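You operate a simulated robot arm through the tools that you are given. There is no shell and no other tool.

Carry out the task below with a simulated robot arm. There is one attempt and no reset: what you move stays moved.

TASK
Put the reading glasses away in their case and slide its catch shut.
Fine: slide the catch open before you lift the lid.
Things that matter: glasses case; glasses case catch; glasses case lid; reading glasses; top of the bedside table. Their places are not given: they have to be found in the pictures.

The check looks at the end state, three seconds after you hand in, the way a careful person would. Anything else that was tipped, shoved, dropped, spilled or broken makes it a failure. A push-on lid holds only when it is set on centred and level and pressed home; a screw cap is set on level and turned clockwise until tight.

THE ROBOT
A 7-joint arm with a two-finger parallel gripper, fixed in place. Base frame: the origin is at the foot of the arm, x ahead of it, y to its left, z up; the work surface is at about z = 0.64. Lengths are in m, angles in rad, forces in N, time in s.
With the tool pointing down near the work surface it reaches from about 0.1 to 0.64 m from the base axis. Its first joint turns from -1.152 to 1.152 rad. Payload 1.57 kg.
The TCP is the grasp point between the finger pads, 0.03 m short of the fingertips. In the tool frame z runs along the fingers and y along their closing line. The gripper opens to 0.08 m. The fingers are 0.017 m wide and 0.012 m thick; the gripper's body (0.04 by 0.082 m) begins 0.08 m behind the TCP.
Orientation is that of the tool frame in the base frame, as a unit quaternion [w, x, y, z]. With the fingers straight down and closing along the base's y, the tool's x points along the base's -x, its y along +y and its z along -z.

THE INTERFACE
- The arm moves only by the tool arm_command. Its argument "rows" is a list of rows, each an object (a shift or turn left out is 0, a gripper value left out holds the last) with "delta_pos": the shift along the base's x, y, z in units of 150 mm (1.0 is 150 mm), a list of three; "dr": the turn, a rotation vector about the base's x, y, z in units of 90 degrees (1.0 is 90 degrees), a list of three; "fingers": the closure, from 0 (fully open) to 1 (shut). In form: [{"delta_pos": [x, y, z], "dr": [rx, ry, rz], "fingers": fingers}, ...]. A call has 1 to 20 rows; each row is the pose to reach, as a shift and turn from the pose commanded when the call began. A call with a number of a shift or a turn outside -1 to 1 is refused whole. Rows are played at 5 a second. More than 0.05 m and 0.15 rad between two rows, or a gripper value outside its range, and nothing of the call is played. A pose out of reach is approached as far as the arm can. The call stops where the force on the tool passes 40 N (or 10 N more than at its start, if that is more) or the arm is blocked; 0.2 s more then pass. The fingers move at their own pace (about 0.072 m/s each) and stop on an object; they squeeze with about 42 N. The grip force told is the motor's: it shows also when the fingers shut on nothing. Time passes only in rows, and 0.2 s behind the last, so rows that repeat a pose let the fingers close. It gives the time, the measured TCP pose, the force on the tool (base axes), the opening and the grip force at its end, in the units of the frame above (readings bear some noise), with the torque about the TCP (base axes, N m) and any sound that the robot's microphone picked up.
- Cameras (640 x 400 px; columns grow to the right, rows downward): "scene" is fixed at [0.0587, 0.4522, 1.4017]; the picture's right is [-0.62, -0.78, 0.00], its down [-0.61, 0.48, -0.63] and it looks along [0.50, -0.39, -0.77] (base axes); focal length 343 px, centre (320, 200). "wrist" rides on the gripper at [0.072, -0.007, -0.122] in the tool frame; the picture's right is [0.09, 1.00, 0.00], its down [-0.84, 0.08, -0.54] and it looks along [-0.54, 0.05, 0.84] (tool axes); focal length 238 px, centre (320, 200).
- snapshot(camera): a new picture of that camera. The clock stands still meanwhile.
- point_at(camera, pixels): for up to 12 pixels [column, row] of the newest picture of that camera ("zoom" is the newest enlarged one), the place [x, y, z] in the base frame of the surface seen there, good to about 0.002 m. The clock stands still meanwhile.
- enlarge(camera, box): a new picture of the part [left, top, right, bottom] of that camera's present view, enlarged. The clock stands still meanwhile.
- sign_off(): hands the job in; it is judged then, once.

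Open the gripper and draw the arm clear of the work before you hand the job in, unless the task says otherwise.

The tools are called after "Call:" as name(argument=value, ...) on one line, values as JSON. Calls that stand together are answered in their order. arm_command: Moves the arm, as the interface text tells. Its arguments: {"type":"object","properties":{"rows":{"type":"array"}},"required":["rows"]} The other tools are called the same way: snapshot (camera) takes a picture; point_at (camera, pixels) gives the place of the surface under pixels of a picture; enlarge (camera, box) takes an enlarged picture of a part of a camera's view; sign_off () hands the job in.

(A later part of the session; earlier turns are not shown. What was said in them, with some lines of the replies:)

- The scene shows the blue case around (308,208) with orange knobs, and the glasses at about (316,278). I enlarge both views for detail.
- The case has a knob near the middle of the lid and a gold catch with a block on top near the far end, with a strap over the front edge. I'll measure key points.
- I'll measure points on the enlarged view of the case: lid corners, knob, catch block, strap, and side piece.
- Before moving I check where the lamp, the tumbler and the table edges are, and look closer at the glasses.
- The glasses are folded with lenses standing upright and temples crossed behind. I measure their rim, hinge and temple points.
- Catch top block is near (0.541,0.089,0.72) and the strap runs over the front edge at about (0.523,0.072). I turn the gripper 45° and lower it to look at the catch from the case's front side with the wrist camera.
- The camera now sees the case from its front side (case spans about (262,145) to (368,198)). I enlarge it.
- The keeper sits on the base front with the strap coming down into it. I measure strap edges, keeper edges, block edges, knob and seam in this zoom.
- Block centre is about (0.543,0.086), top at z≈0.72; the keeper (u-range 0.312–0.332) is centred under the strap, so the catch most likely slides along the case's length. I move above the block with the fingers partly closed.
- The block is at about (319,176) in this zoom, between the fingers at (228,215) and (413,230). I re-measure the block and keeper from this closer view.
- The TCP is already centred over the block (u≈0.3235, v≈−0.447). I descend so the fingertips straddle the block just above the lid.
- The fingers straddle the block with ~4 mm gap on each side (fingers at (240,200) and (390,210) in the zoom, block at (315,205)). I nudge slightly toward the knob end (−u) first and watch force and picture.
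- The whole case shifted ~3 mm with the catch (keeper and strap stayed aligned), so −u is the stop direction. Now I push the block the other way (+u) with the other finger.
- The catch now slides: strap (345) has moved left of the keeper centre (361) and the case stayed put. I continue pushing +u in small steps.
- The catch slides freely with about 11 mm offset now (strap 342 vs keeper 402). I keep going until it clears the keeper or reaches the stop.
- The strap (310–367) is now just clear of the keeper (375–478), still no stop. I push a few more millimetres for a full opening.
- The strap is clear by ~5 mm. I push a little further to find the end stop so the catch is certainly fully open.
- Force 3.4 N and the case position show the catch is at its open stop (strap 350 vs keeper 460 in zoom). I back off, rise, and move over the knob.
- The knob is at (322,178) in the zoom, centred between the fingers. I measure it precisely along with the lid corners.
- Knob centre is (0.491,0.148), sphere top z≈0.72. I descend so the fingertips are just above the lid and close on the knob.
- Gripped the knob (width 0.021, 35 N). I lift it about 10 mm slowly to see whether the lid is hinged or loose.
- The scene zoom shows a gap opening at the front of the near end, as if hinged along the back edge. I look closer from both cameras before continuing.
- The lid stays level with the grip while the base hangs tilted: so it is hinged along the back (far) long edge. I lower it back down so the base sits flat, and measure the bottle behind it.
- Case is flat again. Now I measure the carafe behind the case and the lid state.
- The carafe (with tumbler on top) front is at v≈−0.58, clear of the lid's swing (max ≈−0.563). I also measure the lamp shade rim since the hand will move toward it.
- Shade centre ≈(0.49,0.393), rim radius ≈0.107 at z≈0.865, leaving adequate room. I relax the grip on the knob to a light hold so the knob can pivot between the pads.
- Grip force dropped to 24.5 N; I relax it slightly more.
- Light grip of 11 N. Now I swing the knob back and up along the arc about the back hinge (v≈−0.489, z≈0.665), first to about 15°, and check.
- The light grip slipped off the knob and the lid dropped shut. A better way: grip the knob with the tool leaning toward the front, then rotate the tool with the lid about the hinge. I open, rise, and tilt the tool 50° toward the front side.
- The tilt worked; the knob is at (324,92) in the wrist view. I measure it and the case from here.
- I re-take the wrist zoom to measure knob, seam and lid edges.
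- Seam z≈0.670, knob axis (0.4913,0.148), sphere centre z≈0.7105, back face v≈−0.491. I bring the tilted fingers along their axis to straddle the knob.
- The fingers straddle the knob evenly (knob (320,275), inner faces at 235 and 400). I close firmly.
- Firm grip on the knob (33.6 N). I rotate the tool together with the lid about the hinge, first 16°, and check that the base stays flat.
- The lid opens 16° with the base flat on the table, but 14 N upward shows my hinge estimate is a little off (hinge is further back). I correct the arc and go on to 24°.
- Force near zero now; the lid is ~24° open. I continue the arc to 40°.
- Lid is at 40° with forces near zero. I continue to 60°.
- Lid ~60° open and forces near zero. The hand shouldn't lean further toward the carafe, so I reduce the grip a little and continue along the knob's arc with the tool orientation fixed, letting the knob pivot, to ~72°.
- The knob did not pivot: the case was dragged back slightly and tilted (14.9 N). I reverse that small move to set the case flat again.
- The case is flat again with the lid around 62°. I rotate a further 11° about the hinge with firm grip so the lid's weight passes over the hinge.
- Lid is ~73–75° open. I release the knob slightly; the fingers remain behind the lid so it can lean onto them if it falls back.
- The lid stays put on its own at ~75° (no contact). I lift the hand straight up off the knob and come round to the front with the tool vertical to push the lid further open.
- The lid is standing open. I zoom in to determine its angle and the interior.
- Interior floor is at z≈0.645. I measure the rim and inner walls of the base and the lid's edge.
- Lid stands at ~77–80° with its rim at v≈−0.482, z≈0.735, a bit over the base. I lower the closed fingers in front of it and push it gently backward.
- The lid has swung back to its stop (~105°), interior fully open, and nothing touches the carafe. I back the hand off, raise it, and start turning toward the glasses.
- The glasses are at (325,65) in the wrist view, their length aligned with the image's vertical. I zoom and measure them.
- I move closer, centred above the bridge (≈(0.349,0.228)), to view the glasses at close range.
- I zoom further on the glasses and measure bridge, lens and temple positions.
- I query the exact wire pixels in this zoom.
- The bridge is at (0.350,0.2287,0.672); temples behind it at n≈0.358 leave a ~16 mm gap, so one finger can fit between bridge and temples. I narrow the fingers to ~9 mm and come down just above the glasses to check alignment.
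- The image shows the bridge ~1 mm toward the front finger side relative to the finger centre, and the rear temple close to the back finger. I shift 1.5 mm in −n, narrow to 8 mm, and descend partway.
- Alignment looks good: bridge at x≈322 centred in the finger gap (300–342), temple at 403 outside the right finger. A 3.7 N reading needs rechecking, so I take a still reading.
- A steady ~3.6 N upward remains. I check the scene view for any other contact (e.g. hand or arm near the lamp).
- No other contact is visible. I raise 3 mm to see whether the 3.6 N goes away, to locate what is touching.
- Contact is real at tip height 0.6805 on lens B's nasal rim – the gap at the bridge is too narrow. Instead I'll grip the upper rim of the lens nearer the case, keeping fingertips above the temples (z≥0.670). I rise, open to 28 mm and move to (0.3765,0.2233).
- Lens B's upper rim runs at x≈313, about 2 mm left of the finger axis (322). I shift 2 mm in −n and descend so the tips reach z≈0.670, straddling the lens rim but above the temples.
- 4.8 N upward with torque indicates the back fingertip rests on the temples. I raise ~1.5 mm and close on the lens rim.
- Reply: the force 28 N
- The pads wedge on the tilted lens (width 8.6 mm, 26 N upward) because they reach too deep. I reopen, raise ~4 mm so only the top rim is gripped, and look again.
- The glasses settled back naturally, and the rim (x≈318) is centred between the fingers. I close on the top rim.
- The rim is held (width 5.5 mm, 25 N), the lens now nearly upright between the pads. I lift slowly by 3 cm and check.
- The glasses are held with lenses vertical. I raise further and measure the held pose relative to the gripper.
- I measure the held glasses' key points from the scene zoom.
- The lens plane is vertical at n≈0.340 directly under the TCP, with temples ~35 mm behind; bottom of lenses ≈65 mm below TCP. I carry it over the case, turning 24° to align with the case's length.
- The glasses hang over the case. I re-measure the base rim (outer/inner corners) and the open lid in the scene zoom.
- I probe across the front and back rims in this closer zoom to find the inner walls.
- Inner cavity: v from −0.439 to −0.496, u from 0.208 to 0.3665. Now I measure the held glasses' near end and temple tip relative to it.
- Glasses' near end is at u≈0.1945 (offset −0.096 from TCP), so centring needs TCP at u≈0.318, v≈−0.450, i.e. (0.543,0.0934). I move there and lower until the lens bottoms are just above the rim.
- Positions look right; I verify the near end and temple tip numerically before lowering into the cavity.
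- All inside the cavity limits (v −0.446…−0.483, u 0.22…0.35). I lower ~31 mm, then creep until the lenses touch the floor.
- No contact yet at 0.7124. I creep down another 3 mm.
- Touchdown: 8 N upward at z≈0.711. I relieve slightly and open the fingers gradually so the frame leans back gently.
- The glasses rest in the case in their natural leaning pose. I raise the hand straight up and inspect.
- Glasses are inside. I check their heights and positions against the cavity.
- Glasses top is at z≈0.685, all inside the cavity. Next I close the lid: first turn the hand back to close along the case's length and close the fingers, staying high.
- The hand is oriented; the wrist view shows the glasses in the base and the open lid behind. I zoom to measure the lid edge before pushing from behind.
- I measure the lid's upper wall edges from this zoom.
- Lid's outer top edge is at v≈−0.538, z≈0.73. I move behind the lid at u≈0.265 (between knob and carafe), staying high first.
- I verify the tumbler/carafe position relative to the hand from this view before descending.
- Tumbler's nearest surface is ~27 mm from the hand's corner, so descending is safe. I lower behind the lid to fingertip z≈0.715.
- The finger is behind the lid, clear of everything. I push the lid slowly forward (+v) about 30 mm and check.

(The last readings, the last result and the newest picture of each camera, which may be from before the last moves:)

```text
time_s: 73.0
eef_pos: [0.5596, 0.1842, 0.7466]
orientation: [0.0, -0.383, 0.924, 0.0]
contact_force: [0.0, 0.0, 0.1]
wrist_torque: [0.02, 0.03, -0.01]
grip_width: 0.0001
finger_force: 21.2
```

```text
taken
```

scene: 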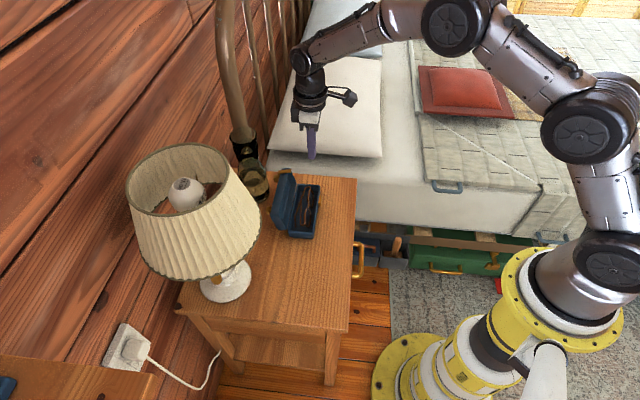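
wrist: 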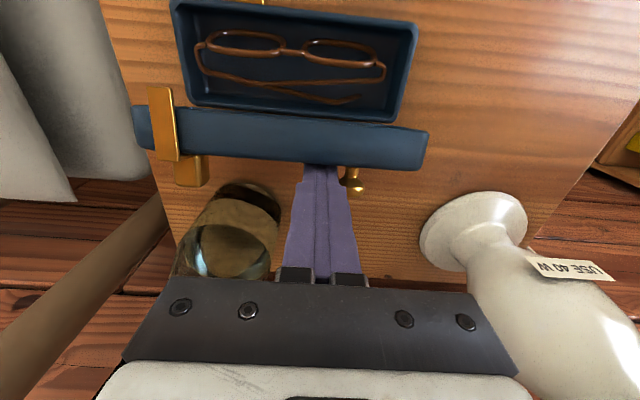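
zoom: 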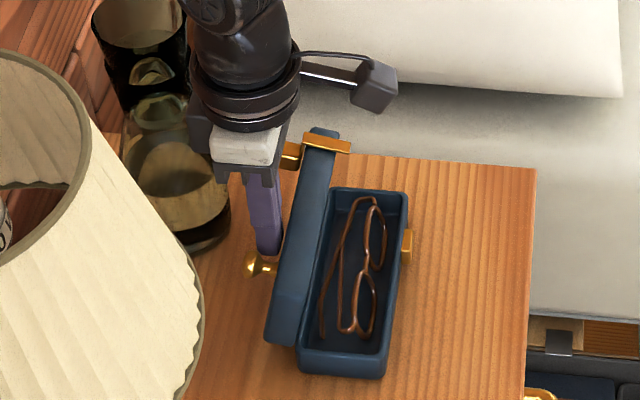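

The lid is now about vertical with no measurable force. I push another ~14 mm to bring it to about 72°.

Call:
arm_command(rows=[{"delta_pos": [-0.02, -0.02, 0]}, {"delta_pos": [-0.04, -0.04, 0]}, {"delta_pos": [-0.055, -0.055, 0]}, {"delta_pos": [-0.066, -0.066, 0]}, {"delta_pos": [-0.066, -0.066, 0]}])

Call:
enlarge(camera="scene", box=[240, 130, 350, 245])

Call:
snapshot(camera="wrist")

```text
time_s: 74.2
eef_pos: [0.5491, 0.1737, 0.7472]
orientation: [0.0, -0.383, 0.924, 0.0]
contact_force: [-0.4, -1.0, 0.2]
wrist_torque: [0.0, 0.0, 0.0]
grip_width: 0.0
finger_force: 21.9
```

```text
3.48 times, centred on (295, 188) of scene
```

zoom: 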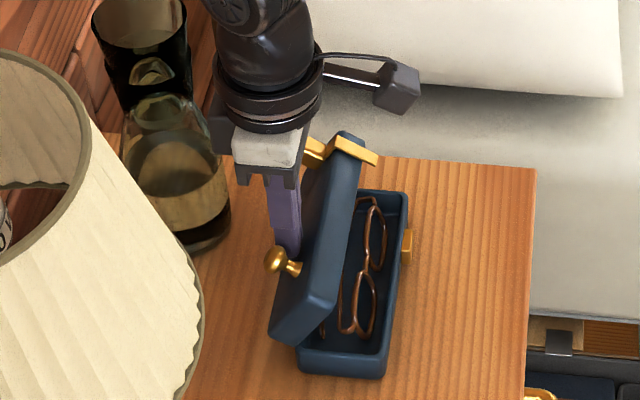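

```text
taken
```

wrist: 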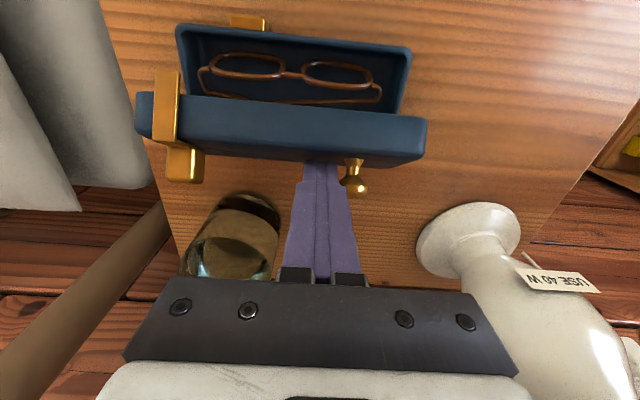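

Lid holds at roughly 68–70°. I measure the knob and lid surface to get its exact angle for regrasping.

Call:
point_at(camera="wrist", pixels=[[357, 183], [350, 188], [353, 175], [352, 162], [366, 186], [340, 155], [400, 160], [240, 100], [390, 112], [250, 152], [410, 118], [357, 192]])

Call:
point_at(camera="zoom", pixels=[[275, 260], [268, 255], [277, 249], [297, 270], [270, 269], [330, 200], [300, 320], [355, 150], [285, 300], [340, 145], [310, 260], [320, 152]])

```text
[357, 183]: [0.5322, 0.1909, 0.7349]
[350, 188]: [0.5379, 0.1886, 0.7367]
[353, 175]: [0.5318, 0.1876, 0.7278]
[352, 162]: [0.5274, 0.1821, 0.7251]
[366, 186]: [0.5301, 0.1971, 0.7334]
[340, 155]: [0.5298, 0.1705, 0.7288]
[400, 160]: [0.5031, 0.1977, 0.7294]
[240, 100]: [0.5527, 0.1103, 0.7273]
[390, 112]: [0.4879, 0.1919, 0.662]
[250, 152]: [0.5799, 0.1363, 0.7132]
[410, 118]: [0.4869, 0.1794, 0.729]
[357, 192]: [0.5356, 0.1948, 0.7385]
```

```text
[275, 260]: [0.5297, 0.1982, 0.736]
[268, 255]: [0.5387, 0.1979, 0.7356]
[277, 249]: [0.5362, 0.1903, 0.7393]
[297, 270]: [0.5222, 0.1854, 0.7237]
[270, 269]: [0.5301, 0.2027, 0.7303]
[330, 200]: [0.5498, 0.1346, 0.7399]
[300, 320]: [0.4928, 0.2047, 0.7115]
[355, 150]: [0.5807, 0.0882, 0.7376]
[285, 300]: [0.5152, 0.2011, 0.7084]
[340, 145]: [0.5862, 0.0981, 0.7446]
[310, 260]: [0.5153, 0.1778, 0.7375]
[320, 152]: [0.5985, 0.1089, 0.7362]
```

Knob sphere centre ≈(u 0.2395, v −0.518, z 0.729), so the lid is at ≈65°. I retreat from behind the lid, rise, and set up above the knob with a 15.5° lean and open fingers.

Call:
arm_command(rows=[{"delta_pos": [0.04, 0.04, 0]}, {"delta_pos": [0.07, 0.07, 0]}, {"delta_pos": [0.07, 0.07, 0.2]}, {"delta_pos": [0.07, 0.07, 0.47]}, {"delta_pos": [0.0, 0.12, 0.47], "dr": [-0.061, 0.061, 0], "fingers": 0.5}, {"delta_pos": [-0.065, 0.18, 0.47], "dr": [-0.1218, 0.1218, 0], "fingers": 0.5}, {"delta_pos": [-0.065, 0.18, 0.47], "dr": [-0.1218, 0.1218, 0]}])

Call:
snapshot(camera="wrist")

Call:
enlarge(camera="scene", box=[240, 130, 350, 245])

```text
time_s: 75.8
eef_pos: [0.5391, 0.2012, 0.8168]
orientation: [-0.124, -0.378, 0.916, -0.052]
contact_force: [0.1, 0.1, 0.7]
wrist_torque: [-0.01, -0.03, -0.03]
grip_width: 0.0403
finger_force: 0.1
```

```text
taken
```

wrist: 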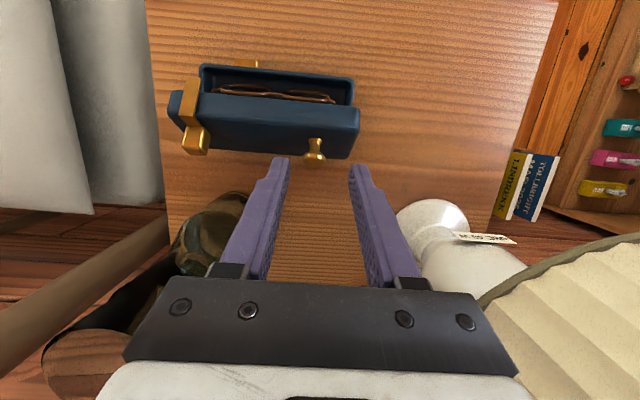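

```text
3.48 times, centred on (295, 188) of scene
```

zoom: 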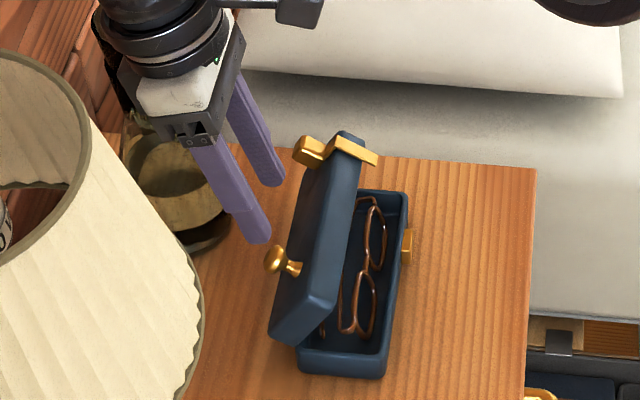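

The lid holds its place. I measure the knob again from this view, zoomed.

Call:
enlarge(camera="wrist", box=[240, 90, 400, 200])

Call:
point_at(camera="zoom", pixels=[[300, 190], [300, 178], [268, 190], [332, 192], [300, 203], [300, 165], [420, 160], [200, 150], [420, 120], [250, 60], [430, 190], [200, 180]])

```text
3.64 times, centred on (320, 145) of wrist
```

zoom: 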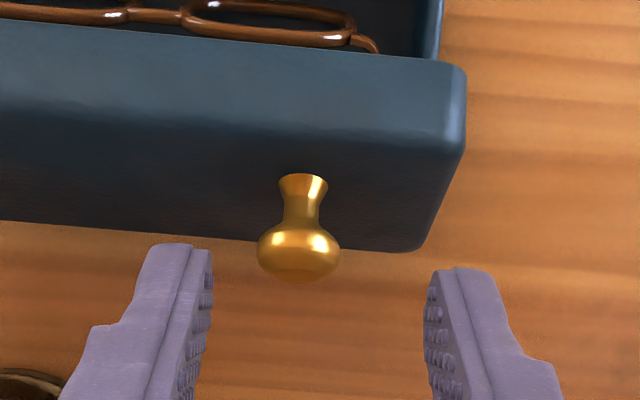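

```text
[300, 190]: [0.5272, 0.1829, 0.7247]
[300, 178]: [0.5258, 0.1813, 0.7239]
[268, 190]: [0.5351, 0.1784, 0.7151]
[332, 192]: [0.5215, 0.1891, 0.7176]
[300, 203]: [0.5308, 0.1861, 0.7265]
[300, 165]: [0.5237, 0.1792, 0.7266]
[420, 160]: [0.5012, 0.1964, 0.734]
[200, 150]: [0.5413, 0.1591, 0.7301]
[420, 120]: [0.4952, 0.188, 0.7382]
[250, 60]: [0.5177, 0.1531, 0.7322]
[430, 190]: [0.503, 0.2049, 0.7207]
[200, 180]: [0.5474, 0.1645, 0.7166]
```

I query the sphere itself (centre at about (299,250) in this zoom).

Call:
point_at(camera="zoom", pixels=[[299, 250], [262, 250], [336, 252], [299, 278], [299, 232], [280, 240], [318, 240], [299, 265], [285, 180], [320, 182], [299, 216], [299, 224]])

```text
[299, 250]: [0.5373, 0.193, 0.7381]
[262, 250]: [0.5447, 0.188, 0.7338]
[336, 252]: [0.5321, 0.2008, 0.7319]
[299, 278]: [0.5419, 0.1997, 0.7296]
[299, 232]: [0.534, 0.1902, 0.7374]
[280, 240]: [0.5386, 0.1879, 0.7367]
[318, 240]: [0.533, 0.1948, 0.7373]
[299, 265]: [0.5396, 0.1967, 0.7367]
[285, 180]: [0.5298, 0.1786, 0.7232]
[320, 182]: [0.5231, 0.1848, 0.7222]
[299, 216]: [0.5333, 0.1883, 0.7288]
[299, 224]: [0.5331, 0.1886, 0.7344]
```

Sphere centre is (u 0.2433, v −0.5185, z 0.729). I shift to be centred on it and descend so the fingers straddle the knob.

Call:
arm_command(rows=[{"delta_pos": [0.022, -0.019, 0]}, {"delta_pos": [0.022, -0.019, -0.15]}, {"delta_pos": [0.022, -0.019, -0.3]}, {"delta_pos": [0.022, -0.019, -0.4]}, {"delta_pos": [0.022, -0.019, -0.457]}, {"delta_pos": [0.022, -0.019, -0.457]}])

Call:
enlarge(camera="wrist", box=[240, 100, 400, 210])

Call:
enlarge(camera="scene", box=[240, 130, 350, 245])

```text
time_s: 77.2
eef_pos: [0.5416, 0.1981, 0.7484]
orientation: [-0.125, -0.379, 0.915, -0.051]
contact_force: [0.5, -0.4, -0.3]
wrist_torque: [-0.02, -0.01, 0.01]
grip_width: 0.0401
finger_force: 0.1
```

```text
3.64 times, centred on (320, 155) of wrist
```

zoom: 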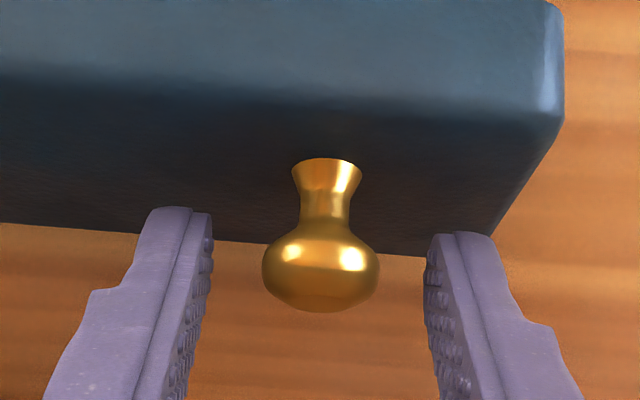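

```text
3.48 times, centred on (295, 188) of scene
```

zoom: 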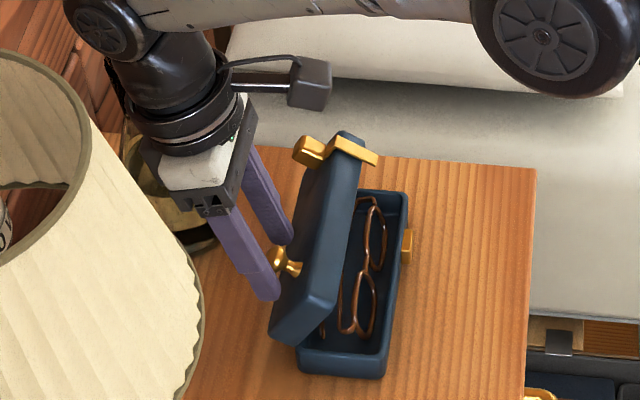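

Knob (centre 320) sits midway between the pads (212 and 425). I close on it.

Call:
arm_command(rows=[{"delta_pos": [0, 0, 0], "fingers": 0.7}, {"delta_pos": [0, 0, 0], "fingers": 0.85}, {"delta_pos": [0, 0, 0], "fingers": 1.0}, {"delta_pos": [0, 0, 0], "fingers": 1.0}])

Call:
enlarge(camera="wrist", box=[240, 100, 400, 210])

```text
time_s: 78.2
eef_pos: [0.5419, 0.1993, 0.7499]
orientation: [-0.124, -0.379, 0.916, -0.051]
contact_force: [0.8, 0.1, 0.2]
wrist_torque: [0.02, -0.04, -0.02]
grip_width: 0.021
finger_force: 34.4
```

```text
3.64 times, centred on (320, 155) of wrist
```

zoom: 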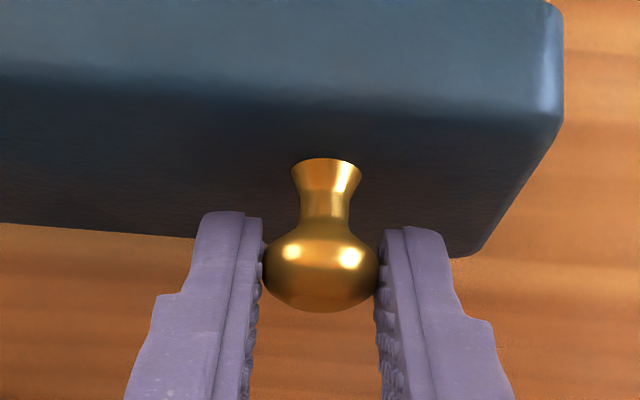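

Firm grip. I now rotate the tool back with the lid about the hinge, closing from ~66° to 44°, and check forces.

Call:
arm_command(rows=[{"delta_pos": [-0.0205, -0.0205, 0.0074], "dr": [0.0251, -0.0251, 0]}, {"delta_pos": [-0.0413, -0.0413, 0.0132], "dr": [0.0503, -0.0503, 0]}, {"delta_pos": [-0.0675, -0.0675, 0.0181], "dr": [0.0817, -0.0817, 0]}, {"delta_pos": [-0.0938, -0.0938, 0.0207], "dr": [0.1131, -0.1131, 0]}, {"delta_pos": [-0.1204, -0.1204, 0.0201], "dr": [0.1446, -0.1446, 0]}, {"delta_pos": [-0.1466, -0.1466, 0.0173], "dr": [0.176, -0.176, 0]}, {"delta_pos": [-0.1466, -0.1466, 0.0173], "dr": [0.176, -0.176, 0]}])

Call:
enlarge(camera="scene", box=[260, 150, 350, 245])

Call:
enlarge(camera="wrist", box=[120, 50, 440, 250])

```text
time_s: 79.8
eef_pos: [0.5208, 0.1777, 0.7499]
orientation: [0.056, -0.382, 0.922, 0.023]
contact_force: [0.3, 1.8, -0.5]
wrist_torque: [0.02, -0.06, 0.0]
grip_width: 0.0208
finger_force: 34.6
```

```text
4.21 times, centred on (305, 198) of scene
```

zoom: 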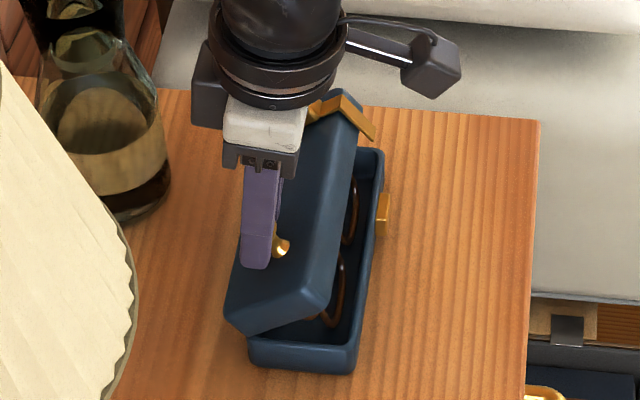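

```text
2.00 times, centred on (280, 150) of wrist
```

zoom: 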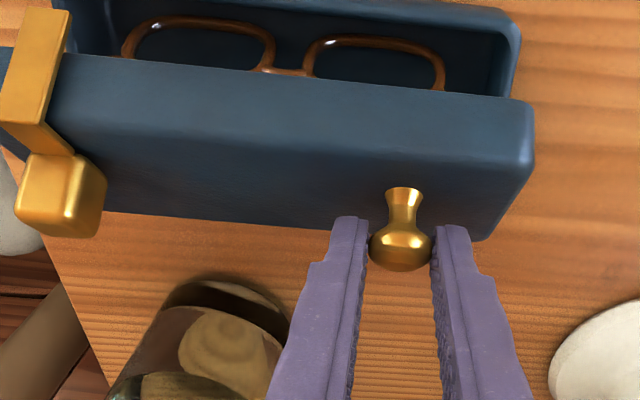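

Forces stay near zero and the lid is at ~44°. I continue closing to 20°.

Call:
arm_command(rows=[{"delta_pos": [-0.0263, -0.0263, -0.0055], "dr": [0.0314, -0.0314, 0]}, {"delta_pos": [-0.0523, -0.0523, -0.0133], "dr": [0.0629, -0.0629, 0]}, {"delta_pos": [-0.0775, -0.0775, -0.0242], "dr": [0.0943, -0.0943, 0]}, {"delta_pos": [-0.1023, -0.1023, -0.0373], "dr": [0.1257, -0.1257, 0]}, {"delta_pos": [-0.1263, -0.1263, -0.0527], "dr": [0.1571, -0.1571, 0]}, {"delta_pos": [-0.1494, -0.1494, -0.0707], "dr": [0.1886, -0.1886, 0]}, {"delta_pos": [-0.1494, -0.1494, -0.0707], "dr": [0.1886, -0.1886, 0]}])

Call:
enlarge(camera="scene", box=[260, 150, 350, 245])

Call:
enlarge(camera="wrist", box=[120, 50, 440, 250])

```text
time_s: 81.4
eef_pos: [0.499, 0.154, 0.7397]
orientation: [0.246, -0.369, 0.89, 0.102]
contact_force: [0.7, 0.0, 0.4]
wrist_torque: [-0.11, 0.1, -0.05]
grip_width: 0.021
finger_force: 34.4
```

```text
4.21 times, centred on (305, 198) of scene
```

zoom: 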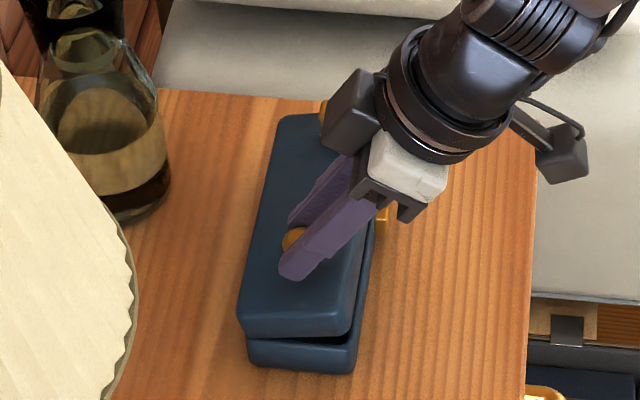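

```text
2.00 times, centred on (280, 150) of wrist
```

zoom: 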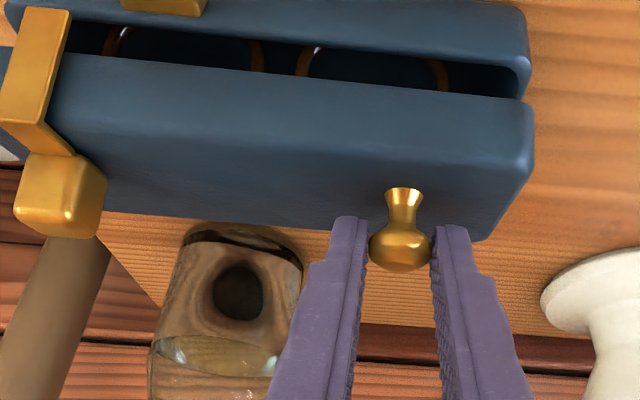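

Lid is nearly down with glasses visible inside and no interference. I continue to ~8° and check.

Call:
arm_command(rows=[{"delta_pos": [-0.0225, -0.0225, -0.02], "dr": [0.0314, -0.0314, 0]}, {"delta_pos": [-0.0438, -0.0438, -0.042], "dr": [0.0629, -0.0629, 0]}, {"delta_pos": [-0.0639, -0.0639, -0.0665], "dr": [0.0943, -0.0943, 0]}, {"delta_pos": [-0.0639, -0.0639, -0.0665], "dr": [0.0943, -0.0943, 0]}])

Call:
enlarge(camera="scene", box=[280, 175, 350, 245])

Call:
enlarge(camera="wrist", box=[120, 50, 440, 250])

```text
time_s: 82.4
eef_pos: [0.4896, 0.1448, 0.73]
orientation: [0.337, -0.356, 0.86, 0.141]
contact_force: [0.2, 1.0, 0.6]
wrist_torque: [-0.02, 0.06, 0.04]
grip_width: 0.0209
finger_force: 34.0
```

```text
5.71 times, centred on (315, 210) of scene
```

zoom: 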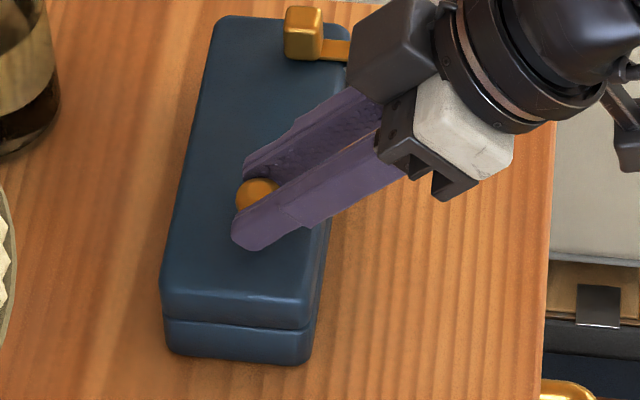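

```text
2.00 times, centred on (280, 150) of wrist
```

zoom: 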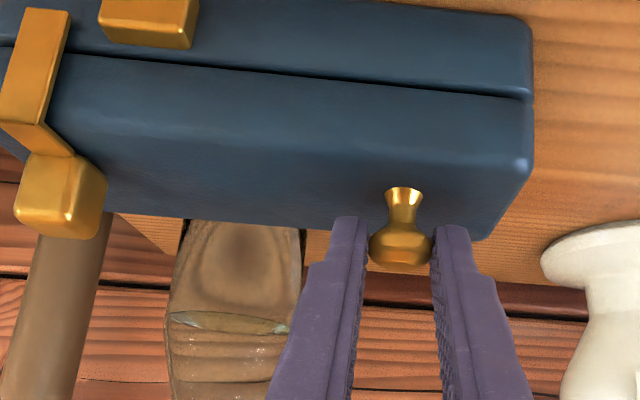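

Almost closed (thin seam gap). I continue in small steps, watching the force.

Call:
arm_command(rows=[{"delta_pos": [-0.0048, -0.0048, -0.0065], "dr": [0.0079, -0.0079, 0]}, {"delta_pos": [-0.0096, -0.0096, -0.0129], "dr": [0.0157, -0.0157, 0]}, {"delta_pos": [-0.0096, -0.0096, -0.0129], "dr": [0.0157, -0.0157, 0]}])

Call:
enlarge(camera="wrist", box=[120, 50, 440, 250])

```text
time_s: 83.2
eef_pos: [0.4878, 0.1426, 0.7295]
orientation: [0.353, -0.353, 0.854, 0.145]
contact_force: [-3.0, -1.9, 3.5]
wrist_torque: [-0.38, 0.36, -0.06]
grip_width: 0.021
finger_force: 34.7
```

```text
2.00 times, centred on (280, 150) of wrist
```

zoom: 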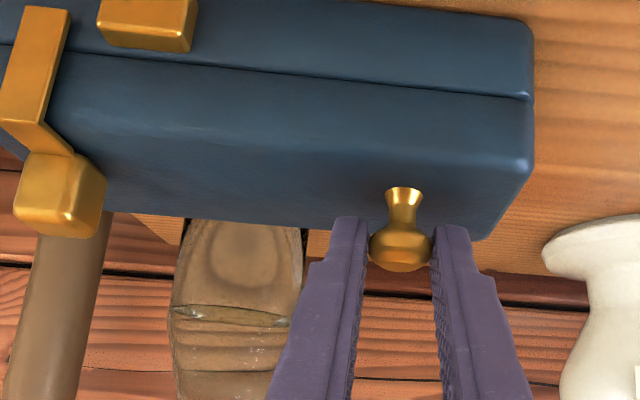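

Torque rise shows the lid is seated shut. I open the fingers and back off along the tool axis.

Call:
arm_command(rows=[{"delta_pos": [0, 0, 0], "fingers": 0.7}, {"delta_pos": [0, 0, 0], "fingers": 0.5}, {"delta_pos": [0, 0, 0], "fingers": 0.5}, {"delta_pos": [-0.05, -0.05, 0.075]}, {"delta_pos": [-0.11, -0.11, 0.16]}, {"delta_pos": [-0.17, -0.17, 0.26]}, {"delta_pos": [-0.2, -0.2, 0.45]}, {"delta_pos": [-0.2, -0.2, 0.6]}, {"delta_pos": [-0.2, -0.2, 0.6]}])

Call:
enlarge(camera="scene", box=[275, 165, 345, 245])

Call:
snapshot(camera="wrist")

```text
time_s: 85.2
eef_pos: [0.4598, 0.1149, 0.8179]
orientation: [0.353, -0.354, 0.854, 0.146]
contact_force: [0.7, 0.6, 0.0]
wrist_torque: [0.02, -0.03, 0.04]
grip_width: 0.0402
finger_force: 0.1
```

```text
5.00 times, centred on (310, 205) of scene
```

zoom: 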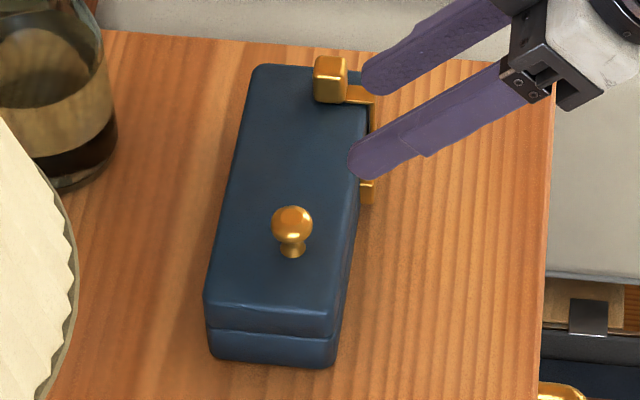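

```text
taken
```

wrist: 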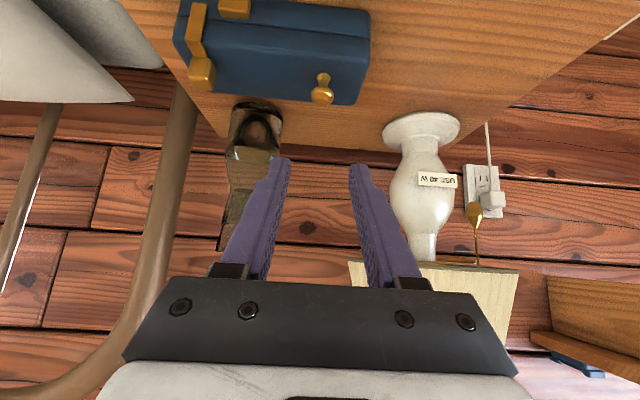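

The lid is closed and the catch is still at its open position (block at (330,78) in the zoom). I turn the tool vertical again and move above the catch.

Call:
arm_command(rows=[{"delta_pos": [0.08, -0.035, 0.05], "dr": [-0.05, 0.05, 0]}, {"delta_pos": [0.16, -0.07, 0.05], "dr": [-0.1, 0.1, 0]}, {"delta_pos": [0.24, -0.105, 0.05], "dr": [-0.15, 0.15, 0]}, {"delta_pos": [0.32, -0.14, 0.05], "dr": [-0.2, 0.2, 0]}, {"delta_pos": [0.41, -0.18, 0.05], "dr": [-0.25, 0.25, 0]}, {"delta_pos": [0.5, -0.22, 0.05], "dr": [-0.3, 0.3, 0]}, {"delta_pos": [0.6, -0.267, 0.02], "dr": [-0.3527, 0.3527, 0]}, {"delta_pos": [0.6, -0.267, 0.02], "dr": [-0.3527, 0.3527, 0]}])

Call:
snapshot(camera="wrist")

Call:
enlarge(camera="wrist", box=[220, 60, 420, 200])

```text
time_s: 87.0
eef_pos: [0.5488, 0.0733, 0.8218]
orientation: [-0.001, -0.382, 0.924, -0.001]
contact_force: [0.8, 0.3, 0.4]
wrist_torque: [0.01, 0.0, 0.02]
grip_width: 0.0399
finger_force: 0.0
```

```text
taken
```

wrist: 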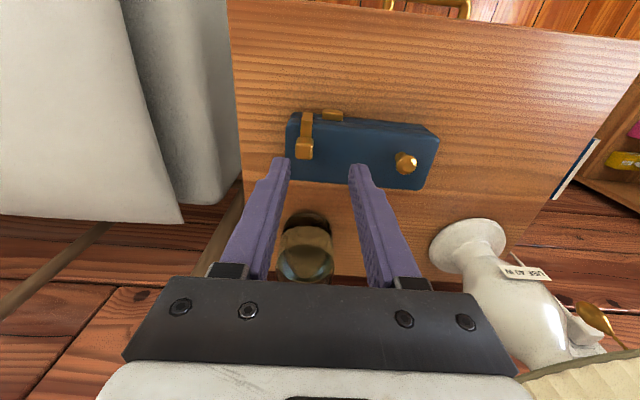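

```text
2.86 times, centred on (320, 130) of wrist
```

zoom: 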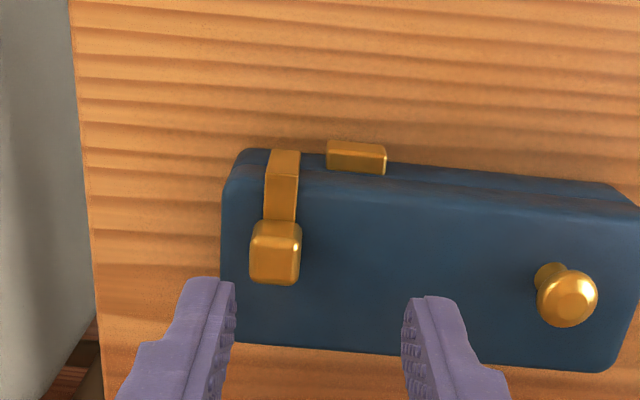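

I measure block, strap, keeper and lid from this zoom.

Call:
point_at(camera="zoom", pixels=[[254, 260], [297, 262], [276, 230], [274, 280], [268, 195], [295, 196], [330, 155], [384, 160], [357, 165], [568, 297], [228, 330], [600, 365]])

Call:
enlarge(camera="wrist", box=[280, 95, 350, 170])

```text
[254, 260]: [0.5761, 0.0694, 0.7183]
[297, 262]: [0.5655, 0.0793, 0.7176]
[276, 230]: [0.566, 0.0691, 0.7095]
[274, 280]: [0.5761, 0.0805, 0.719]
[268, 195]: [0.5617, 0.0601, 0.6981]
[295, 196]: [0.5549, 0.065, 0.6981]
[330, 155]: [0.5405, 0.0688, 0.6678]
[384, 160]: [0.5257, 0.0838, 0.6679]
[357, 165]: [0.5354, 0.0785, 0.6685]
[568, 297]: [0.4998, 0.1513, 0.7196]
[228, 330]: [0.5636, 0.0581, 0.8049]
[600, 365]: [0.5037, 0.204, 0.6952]
```

```text
5.33 times, centred on (315, 132) of wrist
```

zoom: 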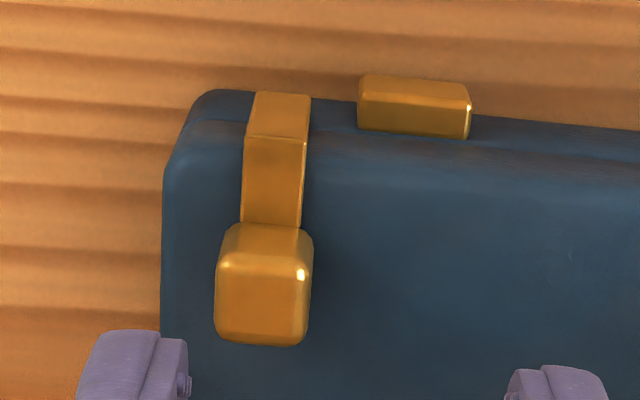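

Block centre is (u 0.351, v −0.457); the keeper centre is u≈0.323, so it must travel ≈28 mm in −u. I position the fork over the block and descend.

Call:
arm_command(rows=[{"delta_pos": [0.075, 0.005, -0.1], "fingers": 0.6}, {"delta_pos": [0.149, 0.009, -0.2]}, {"delta_pos": [0.149, 0.009, -0.35]}, {"delta_pos": [0.149, 0.009, -0.5]}, {"delta_pos": [0.149, 0.009, -0.585]}, {"delta_pos": [0.149, 0.009, -0.585], "fingers": 0.675}, {"delta_pos": [0.149, 0.009, -0.585]}])

Call:
enlarge(camera="wrist", box=[220, 110, 420, 235])

Call:
enlarge(camera="scene", box=[275, 150, 345, 245])

```text
time_s: 88.6
eef_pos: [0.5701, 0.0754, 0.7337]
orientation: [0.001, -0.383, 0.924, 0.001]
contact_force: [-0.4, -0.3, 0.0]
wrist_torque: [0.03, 0.01, -0.03]
grip_width: 0.026
finger_force: 0.1
```

```text
3.20 times, centred on (320, 172) of wrist
```

zoom: 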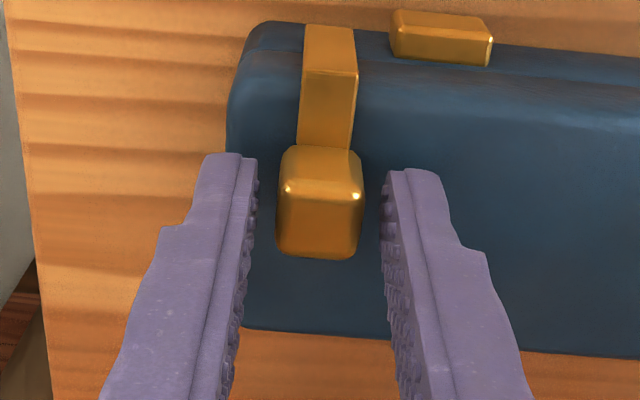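

```text
4.21 times, centred on (310, 198) of scene
```

zoom: 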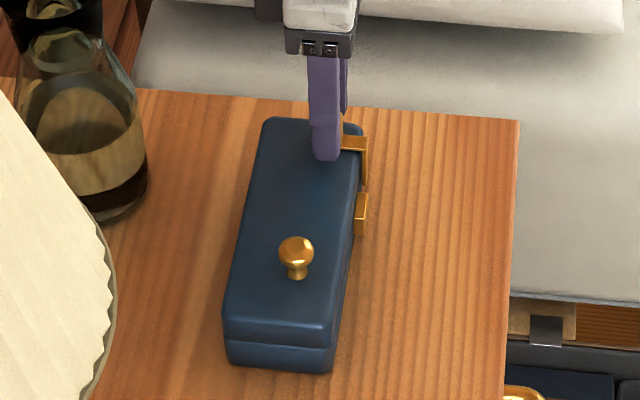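

The fork straddles the block (277–363) with both fingers clear. I push it toward −u about 25 mm in small steps, then check.

Call:
arm_command(rows=[{"delta_pos": [-0.014, 0.014, 0]}, {"delta_pos": [-0.028, 0.028, 0]}, {"delta_pos": [-0.042, 0.042, 0]}, {"delta_pos": [-0.056, 0.056, 0]}, {"delta_pos": [-0.07, 0.07, 0]}, {"delta_pos": [-0.084, 0.084, 0]}, {"delta_pos": [-0.098, 0.098, 0]}, {"delta_pos": [-0.11, 0.11, 0]}, {"delta_pos": [-0.118, 0.118, 0]}, {"delta_pos": [-0.118, 0.118, 0]}])

Call:
enlarge(camera="wrist", box=[220, 110, 420, 235])

Call:
enlarge(camera="scene", box=[275, 150, 345, 245])

```text
time_s: 90.8
eef_pos: [0.5512, 0.0921, 0.7356]
orientation: [0.0, -0.382, 0.924, -0.001]
contact_force: [0.1, 0.0, 0.1]
wrist_torque: [0.0, -0.01, -0.04]
grip_width: 0.0259
finger_force: 0.1
```

```text
3.20 times, centred on (320, 172) of wrist
```

zoom: 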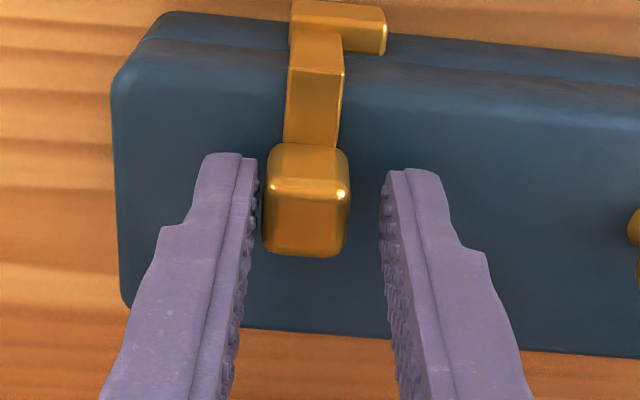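

```text
4.21 times, centred on (310, 198) of scene
```

zoom: 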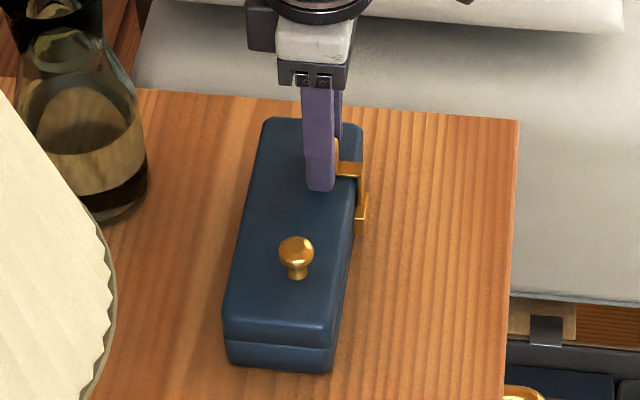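

Strap centre (314) is still ~24 px (≈4.5 mm) short of the keeper centre (338). I push on in 1 mm steps.

Call:
arm_command(rows=[{"delta_pos": [-0.005, 0.005, 0]}, {"delta_pos": [-0.01, 0.01, 0]}, {"delta_pos": [-0.015, 0.015, 0]}, {"delta_pos": [-0.02, 0.02, 0]}, {"delta_pos": [-0.02, 0.02, 0]}])

Call:
enlarge(camera="wrist", box=[220, 110, 420, 235])

Call:
enlarge(camera="scene", box=[275, 150, 345, 245])

```text
time_s: 92.0
eef_pos: [0.5503, 0.0968, 0.7332]
orientation: [0.0, -0.382, 0.924, 0.0]
contact_force: [-0.5, -0.4, 0.2]
wrist_torque: [0.03, -0.03, 0.01]
grip_width: 0.0258
finger_force: 0.2
```

```text
3.20 times, centred on (320, 172) of wrist
```

zoom: 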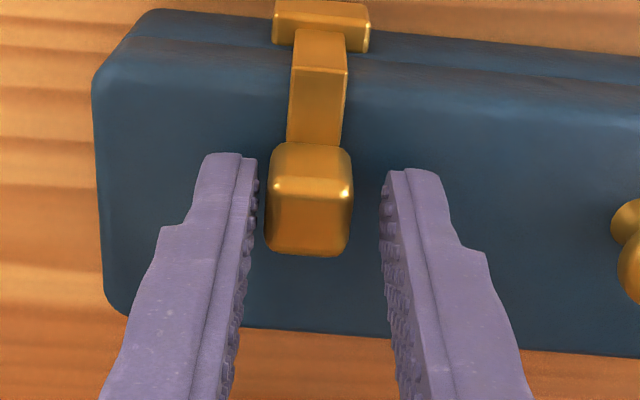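

```text
4.21 times, centred on (310, 198) of scene
```

zoom: 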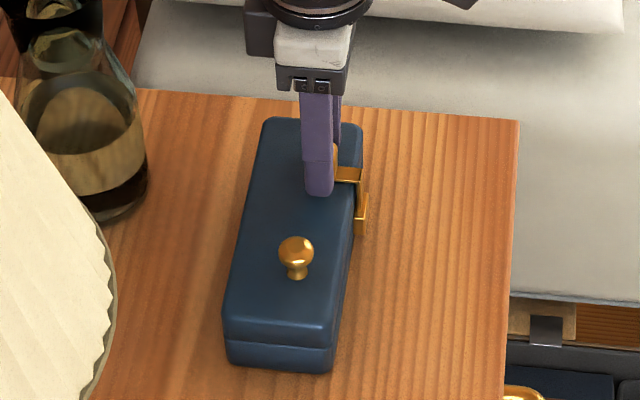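

Strap (318) is now centred on the keeper (321), like at the start. I press ~2 mm more to make sure it is against its shut stop.

Call:
arm_command(rows=[{"delta_pos": [-0.004, 0.004, 0]}, {"delta_pos": [-0.007, 0.007, 0]}, {"delta_pos": [-0.0095, 0.0095, 0]}, {"delta_pos": [-0.0095, 0.0095, 0]}])

Call:
enlarge(camera="wrist", box=[220, 110, 420, 235])

```text
time_s: 93.0
eef_pos: [0.5481, 0.096, 0.7337]
orientation: [0.0, -0.382, 0.924, 0.0]
contact_force: [-0.3, -0.3, 0.2]
wrist_torque: [-0.01, -0.01, 0.01]
grip_width: 0.026
finger_force: 0.0
```

```text
3.20 times, centred on (320, 172) of wrist
```

zoom: 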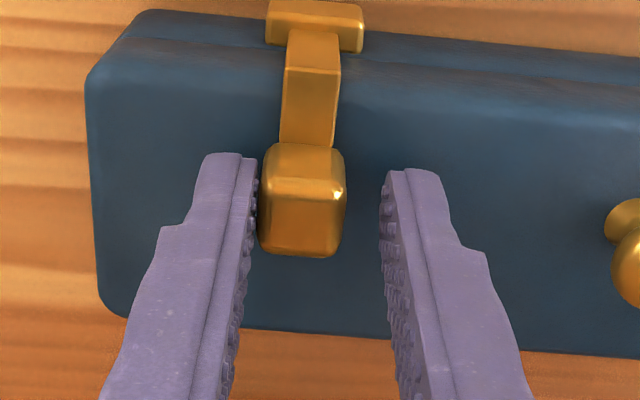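

Strap and keeper are aligned to within a fraction of a millimetre. I press one more millimetre and watch for the stop force.

Call:
arm_command(rows=[{"delta_pos": [-0.0035, 0.0035, 0]}, {"delta_pos": [-0.007, 0.007, 0]}, {"delta_pos": [-0.007, 0.007, 0]}])

Call:
enlarge(camera="wrist", box=[220, 110, 420, 235])

```text
time_s: 93.8
eef_pos: [0.5473, 0.0965, 0.734]
orientation: [0.0, -0.383, 0.924, -0.001]
contact_force: [1.6, -1.0, -0.7]
wrist_torque: [-0.03, -0.02, 0.01]
grip_width: 0.0275
finger_force: 0.4
```

```text
3.20 times, centred on (320, 172) of wrist
```

zoom: 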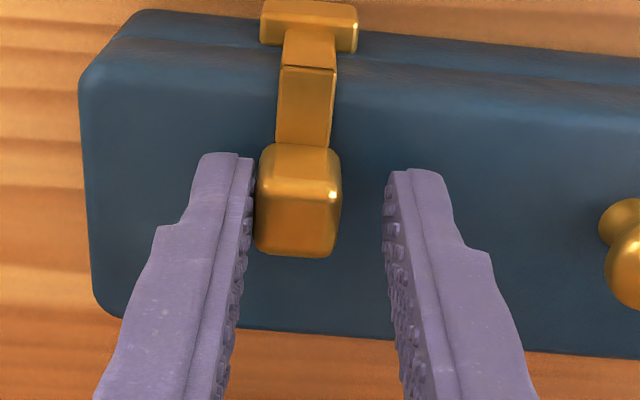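

Reaction 1.9 N and the picture matches the initial shut state exactly (block 255, keeper 260, lid corner 80): the catch is at its shut stop. I back off, rise and inspect.

Call:
arm_command(rows=[{"delta_pos": [0.012, -0.012, 0]}, {"delta_pos": [0.024, -0.024, 0], "fingers": 0.6}, {"delta_pos": [0.024, -0.024, 0], "fingers": 0.55}, {"delta_pos": [0.024, -0.024, 0.15]}, {"delta_pos": [0.024, -0.024, 0.4]}, {"delta_pos": [0.024, -0.024, 0.65]}, {"delta_pos": [0.024, -0.024, 0.65]}])

Call:
enlarge(camera="scene", box=[275, 160, 345, 245])

Call:
enlarge(camera="wrist", box=[230, 60, 450, 210])

```text
time_s: 95.4
eef_pos: [0.5507, 0.0935, 0.8308]
orientation: [0.0, -0.383, 0.924, 0.0]
contact_force: [-0.3, -0.5, -0.4]
wrist_torque: [-0.01, -0.03, -0.02]
grip_width: 0.0358
finger_force: 0.2
```

```text
4.71 times, centred on (310, 202) of scene
```

zoom: 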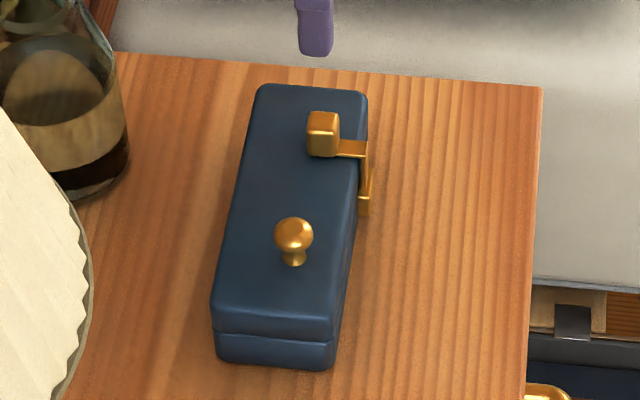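

```text
2.67 times, centred on (340, 135) of wrist
```

zoom: 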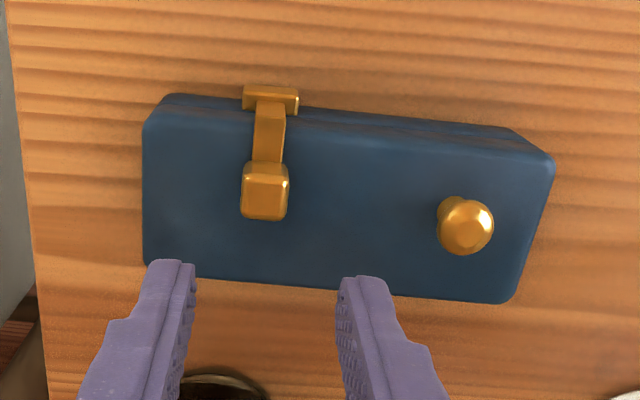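

The case looks closed with the catch centred on its keeper. I verify the lid height and catch alignment numerically.

Call:
point_at(camera="zoom", pixels=[[160, 140], [160, 250], [530, 165], [500, 285], [340, 200], [246, 98], [296, 100], [256, 130], [283, 132], [246, 200], [285, 202], [400, 150]])

Call:
snapshot(camera="scene")

```text
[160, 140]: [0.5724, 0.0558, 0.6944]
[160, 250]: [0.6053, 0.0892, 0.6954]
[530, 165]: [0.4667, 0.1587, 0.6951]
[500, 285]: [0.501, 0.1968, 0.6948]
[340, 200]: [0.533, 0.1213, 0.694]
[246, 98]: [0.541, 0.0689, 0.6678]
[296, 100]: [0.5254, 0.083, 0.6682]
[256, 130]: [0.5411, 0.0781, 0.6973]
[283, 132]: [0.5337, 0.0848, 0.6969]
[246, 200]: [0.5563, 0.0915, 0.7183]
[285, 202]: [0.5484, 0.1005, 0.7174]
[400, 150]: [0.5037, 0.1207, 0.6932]
```

```text
taken
```

scene: 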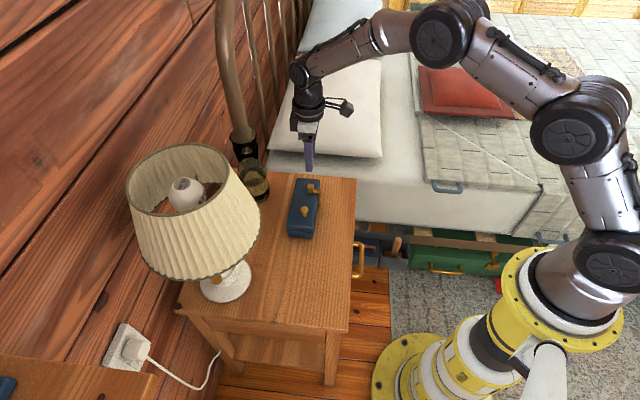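

All lid corners are at z≈0.695 (same as at the start), strap centre u 0.322 vs keeper 0.323, and lamp, carafe and bedding are undisturbed. I open the gripper and draw the arm up and back, clear of the work.

Call:
arm_command(rows=[{"delta_pos": [0, 0, 0.25], "fingers": 0.3}, {"delta_pos": [0, 0, 0.5], "fingers": 0}, {"delta_pos": [-0.1, 0, 0.75]}, {"delta_pos": [-0.3, 0, 0.9]}, {"delta_pos": [-0.5, 0, 1.0]}, {"delta_pos": [-0.75, 0, 1.0]}, {"delta_pos": [-0.75, 0, 1.0]}])

Call:
snapshot(camera="scene")

Call:
enlarge(camera="scene", box=[220, 130, 370, 320])

```text
time_s: 97.0
eef_pos: [0.4369, 0.0944, 0.9817]
orientation: [0.001, -0.382, 0.924, 0.0]
contact_force: [-0.5, -0.2, 0.0]
wrist_torque: [-0.01, 0.04, 0.0]
grip_width: 0.0801
finger_force: 0.0
```

```text
taken
```

scene: 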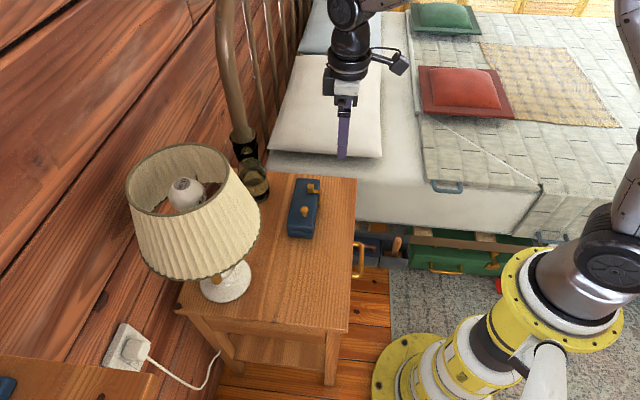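

```text
2.11 times, centred on (295, 225) of scene
```

zoom: 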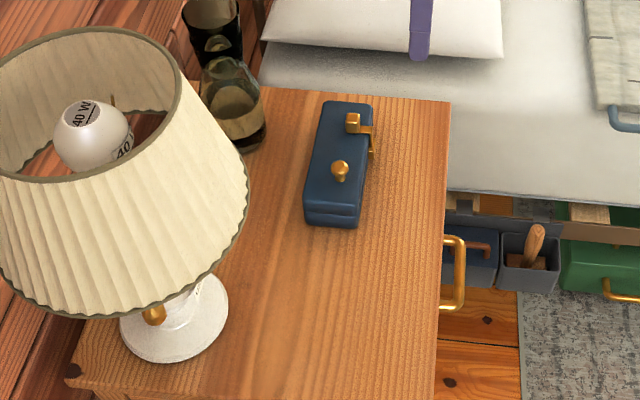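

The case is shut on the table with the catch on its keeper, the glasses are inside, nothing else has moved, and the arm is clear with the gripper open. I hand the job in.

Call:
sign_off()

```text
The job is handed in.
```

The reading glasses are in their case, the lid is down and the catch is slid shut. I handed the job in with the gripper open and the arm drawn clear.

- **Order:** I slid the catch to its open stop before lifting the lid, as you asked.
- **Lid and catch:** All four lid corners measure about the same height as at the start (z ≈ 0.695). The catch strap lines up with its keeper to within about 1 mm, and I felt it reach the shut stop.
- **Glasses:** They lie inside with room to spare, and the lid closed without touching them.
- **Case moved slightly:** The case ended up a few millimetres from where it began. It was nudged about 3 mm when I tested which way the catch slides. It was also lifted or dragged briefly a couple of times while I was opening the lid. It is sitting flat.
- **Slip:** The gripper came off the lid knob once early on and the lid dropped shut from a small angle. I saw no damage.

In the last pictures the lamp, carafe and tumbler show no sign of having been moved, and I never touched the bed.
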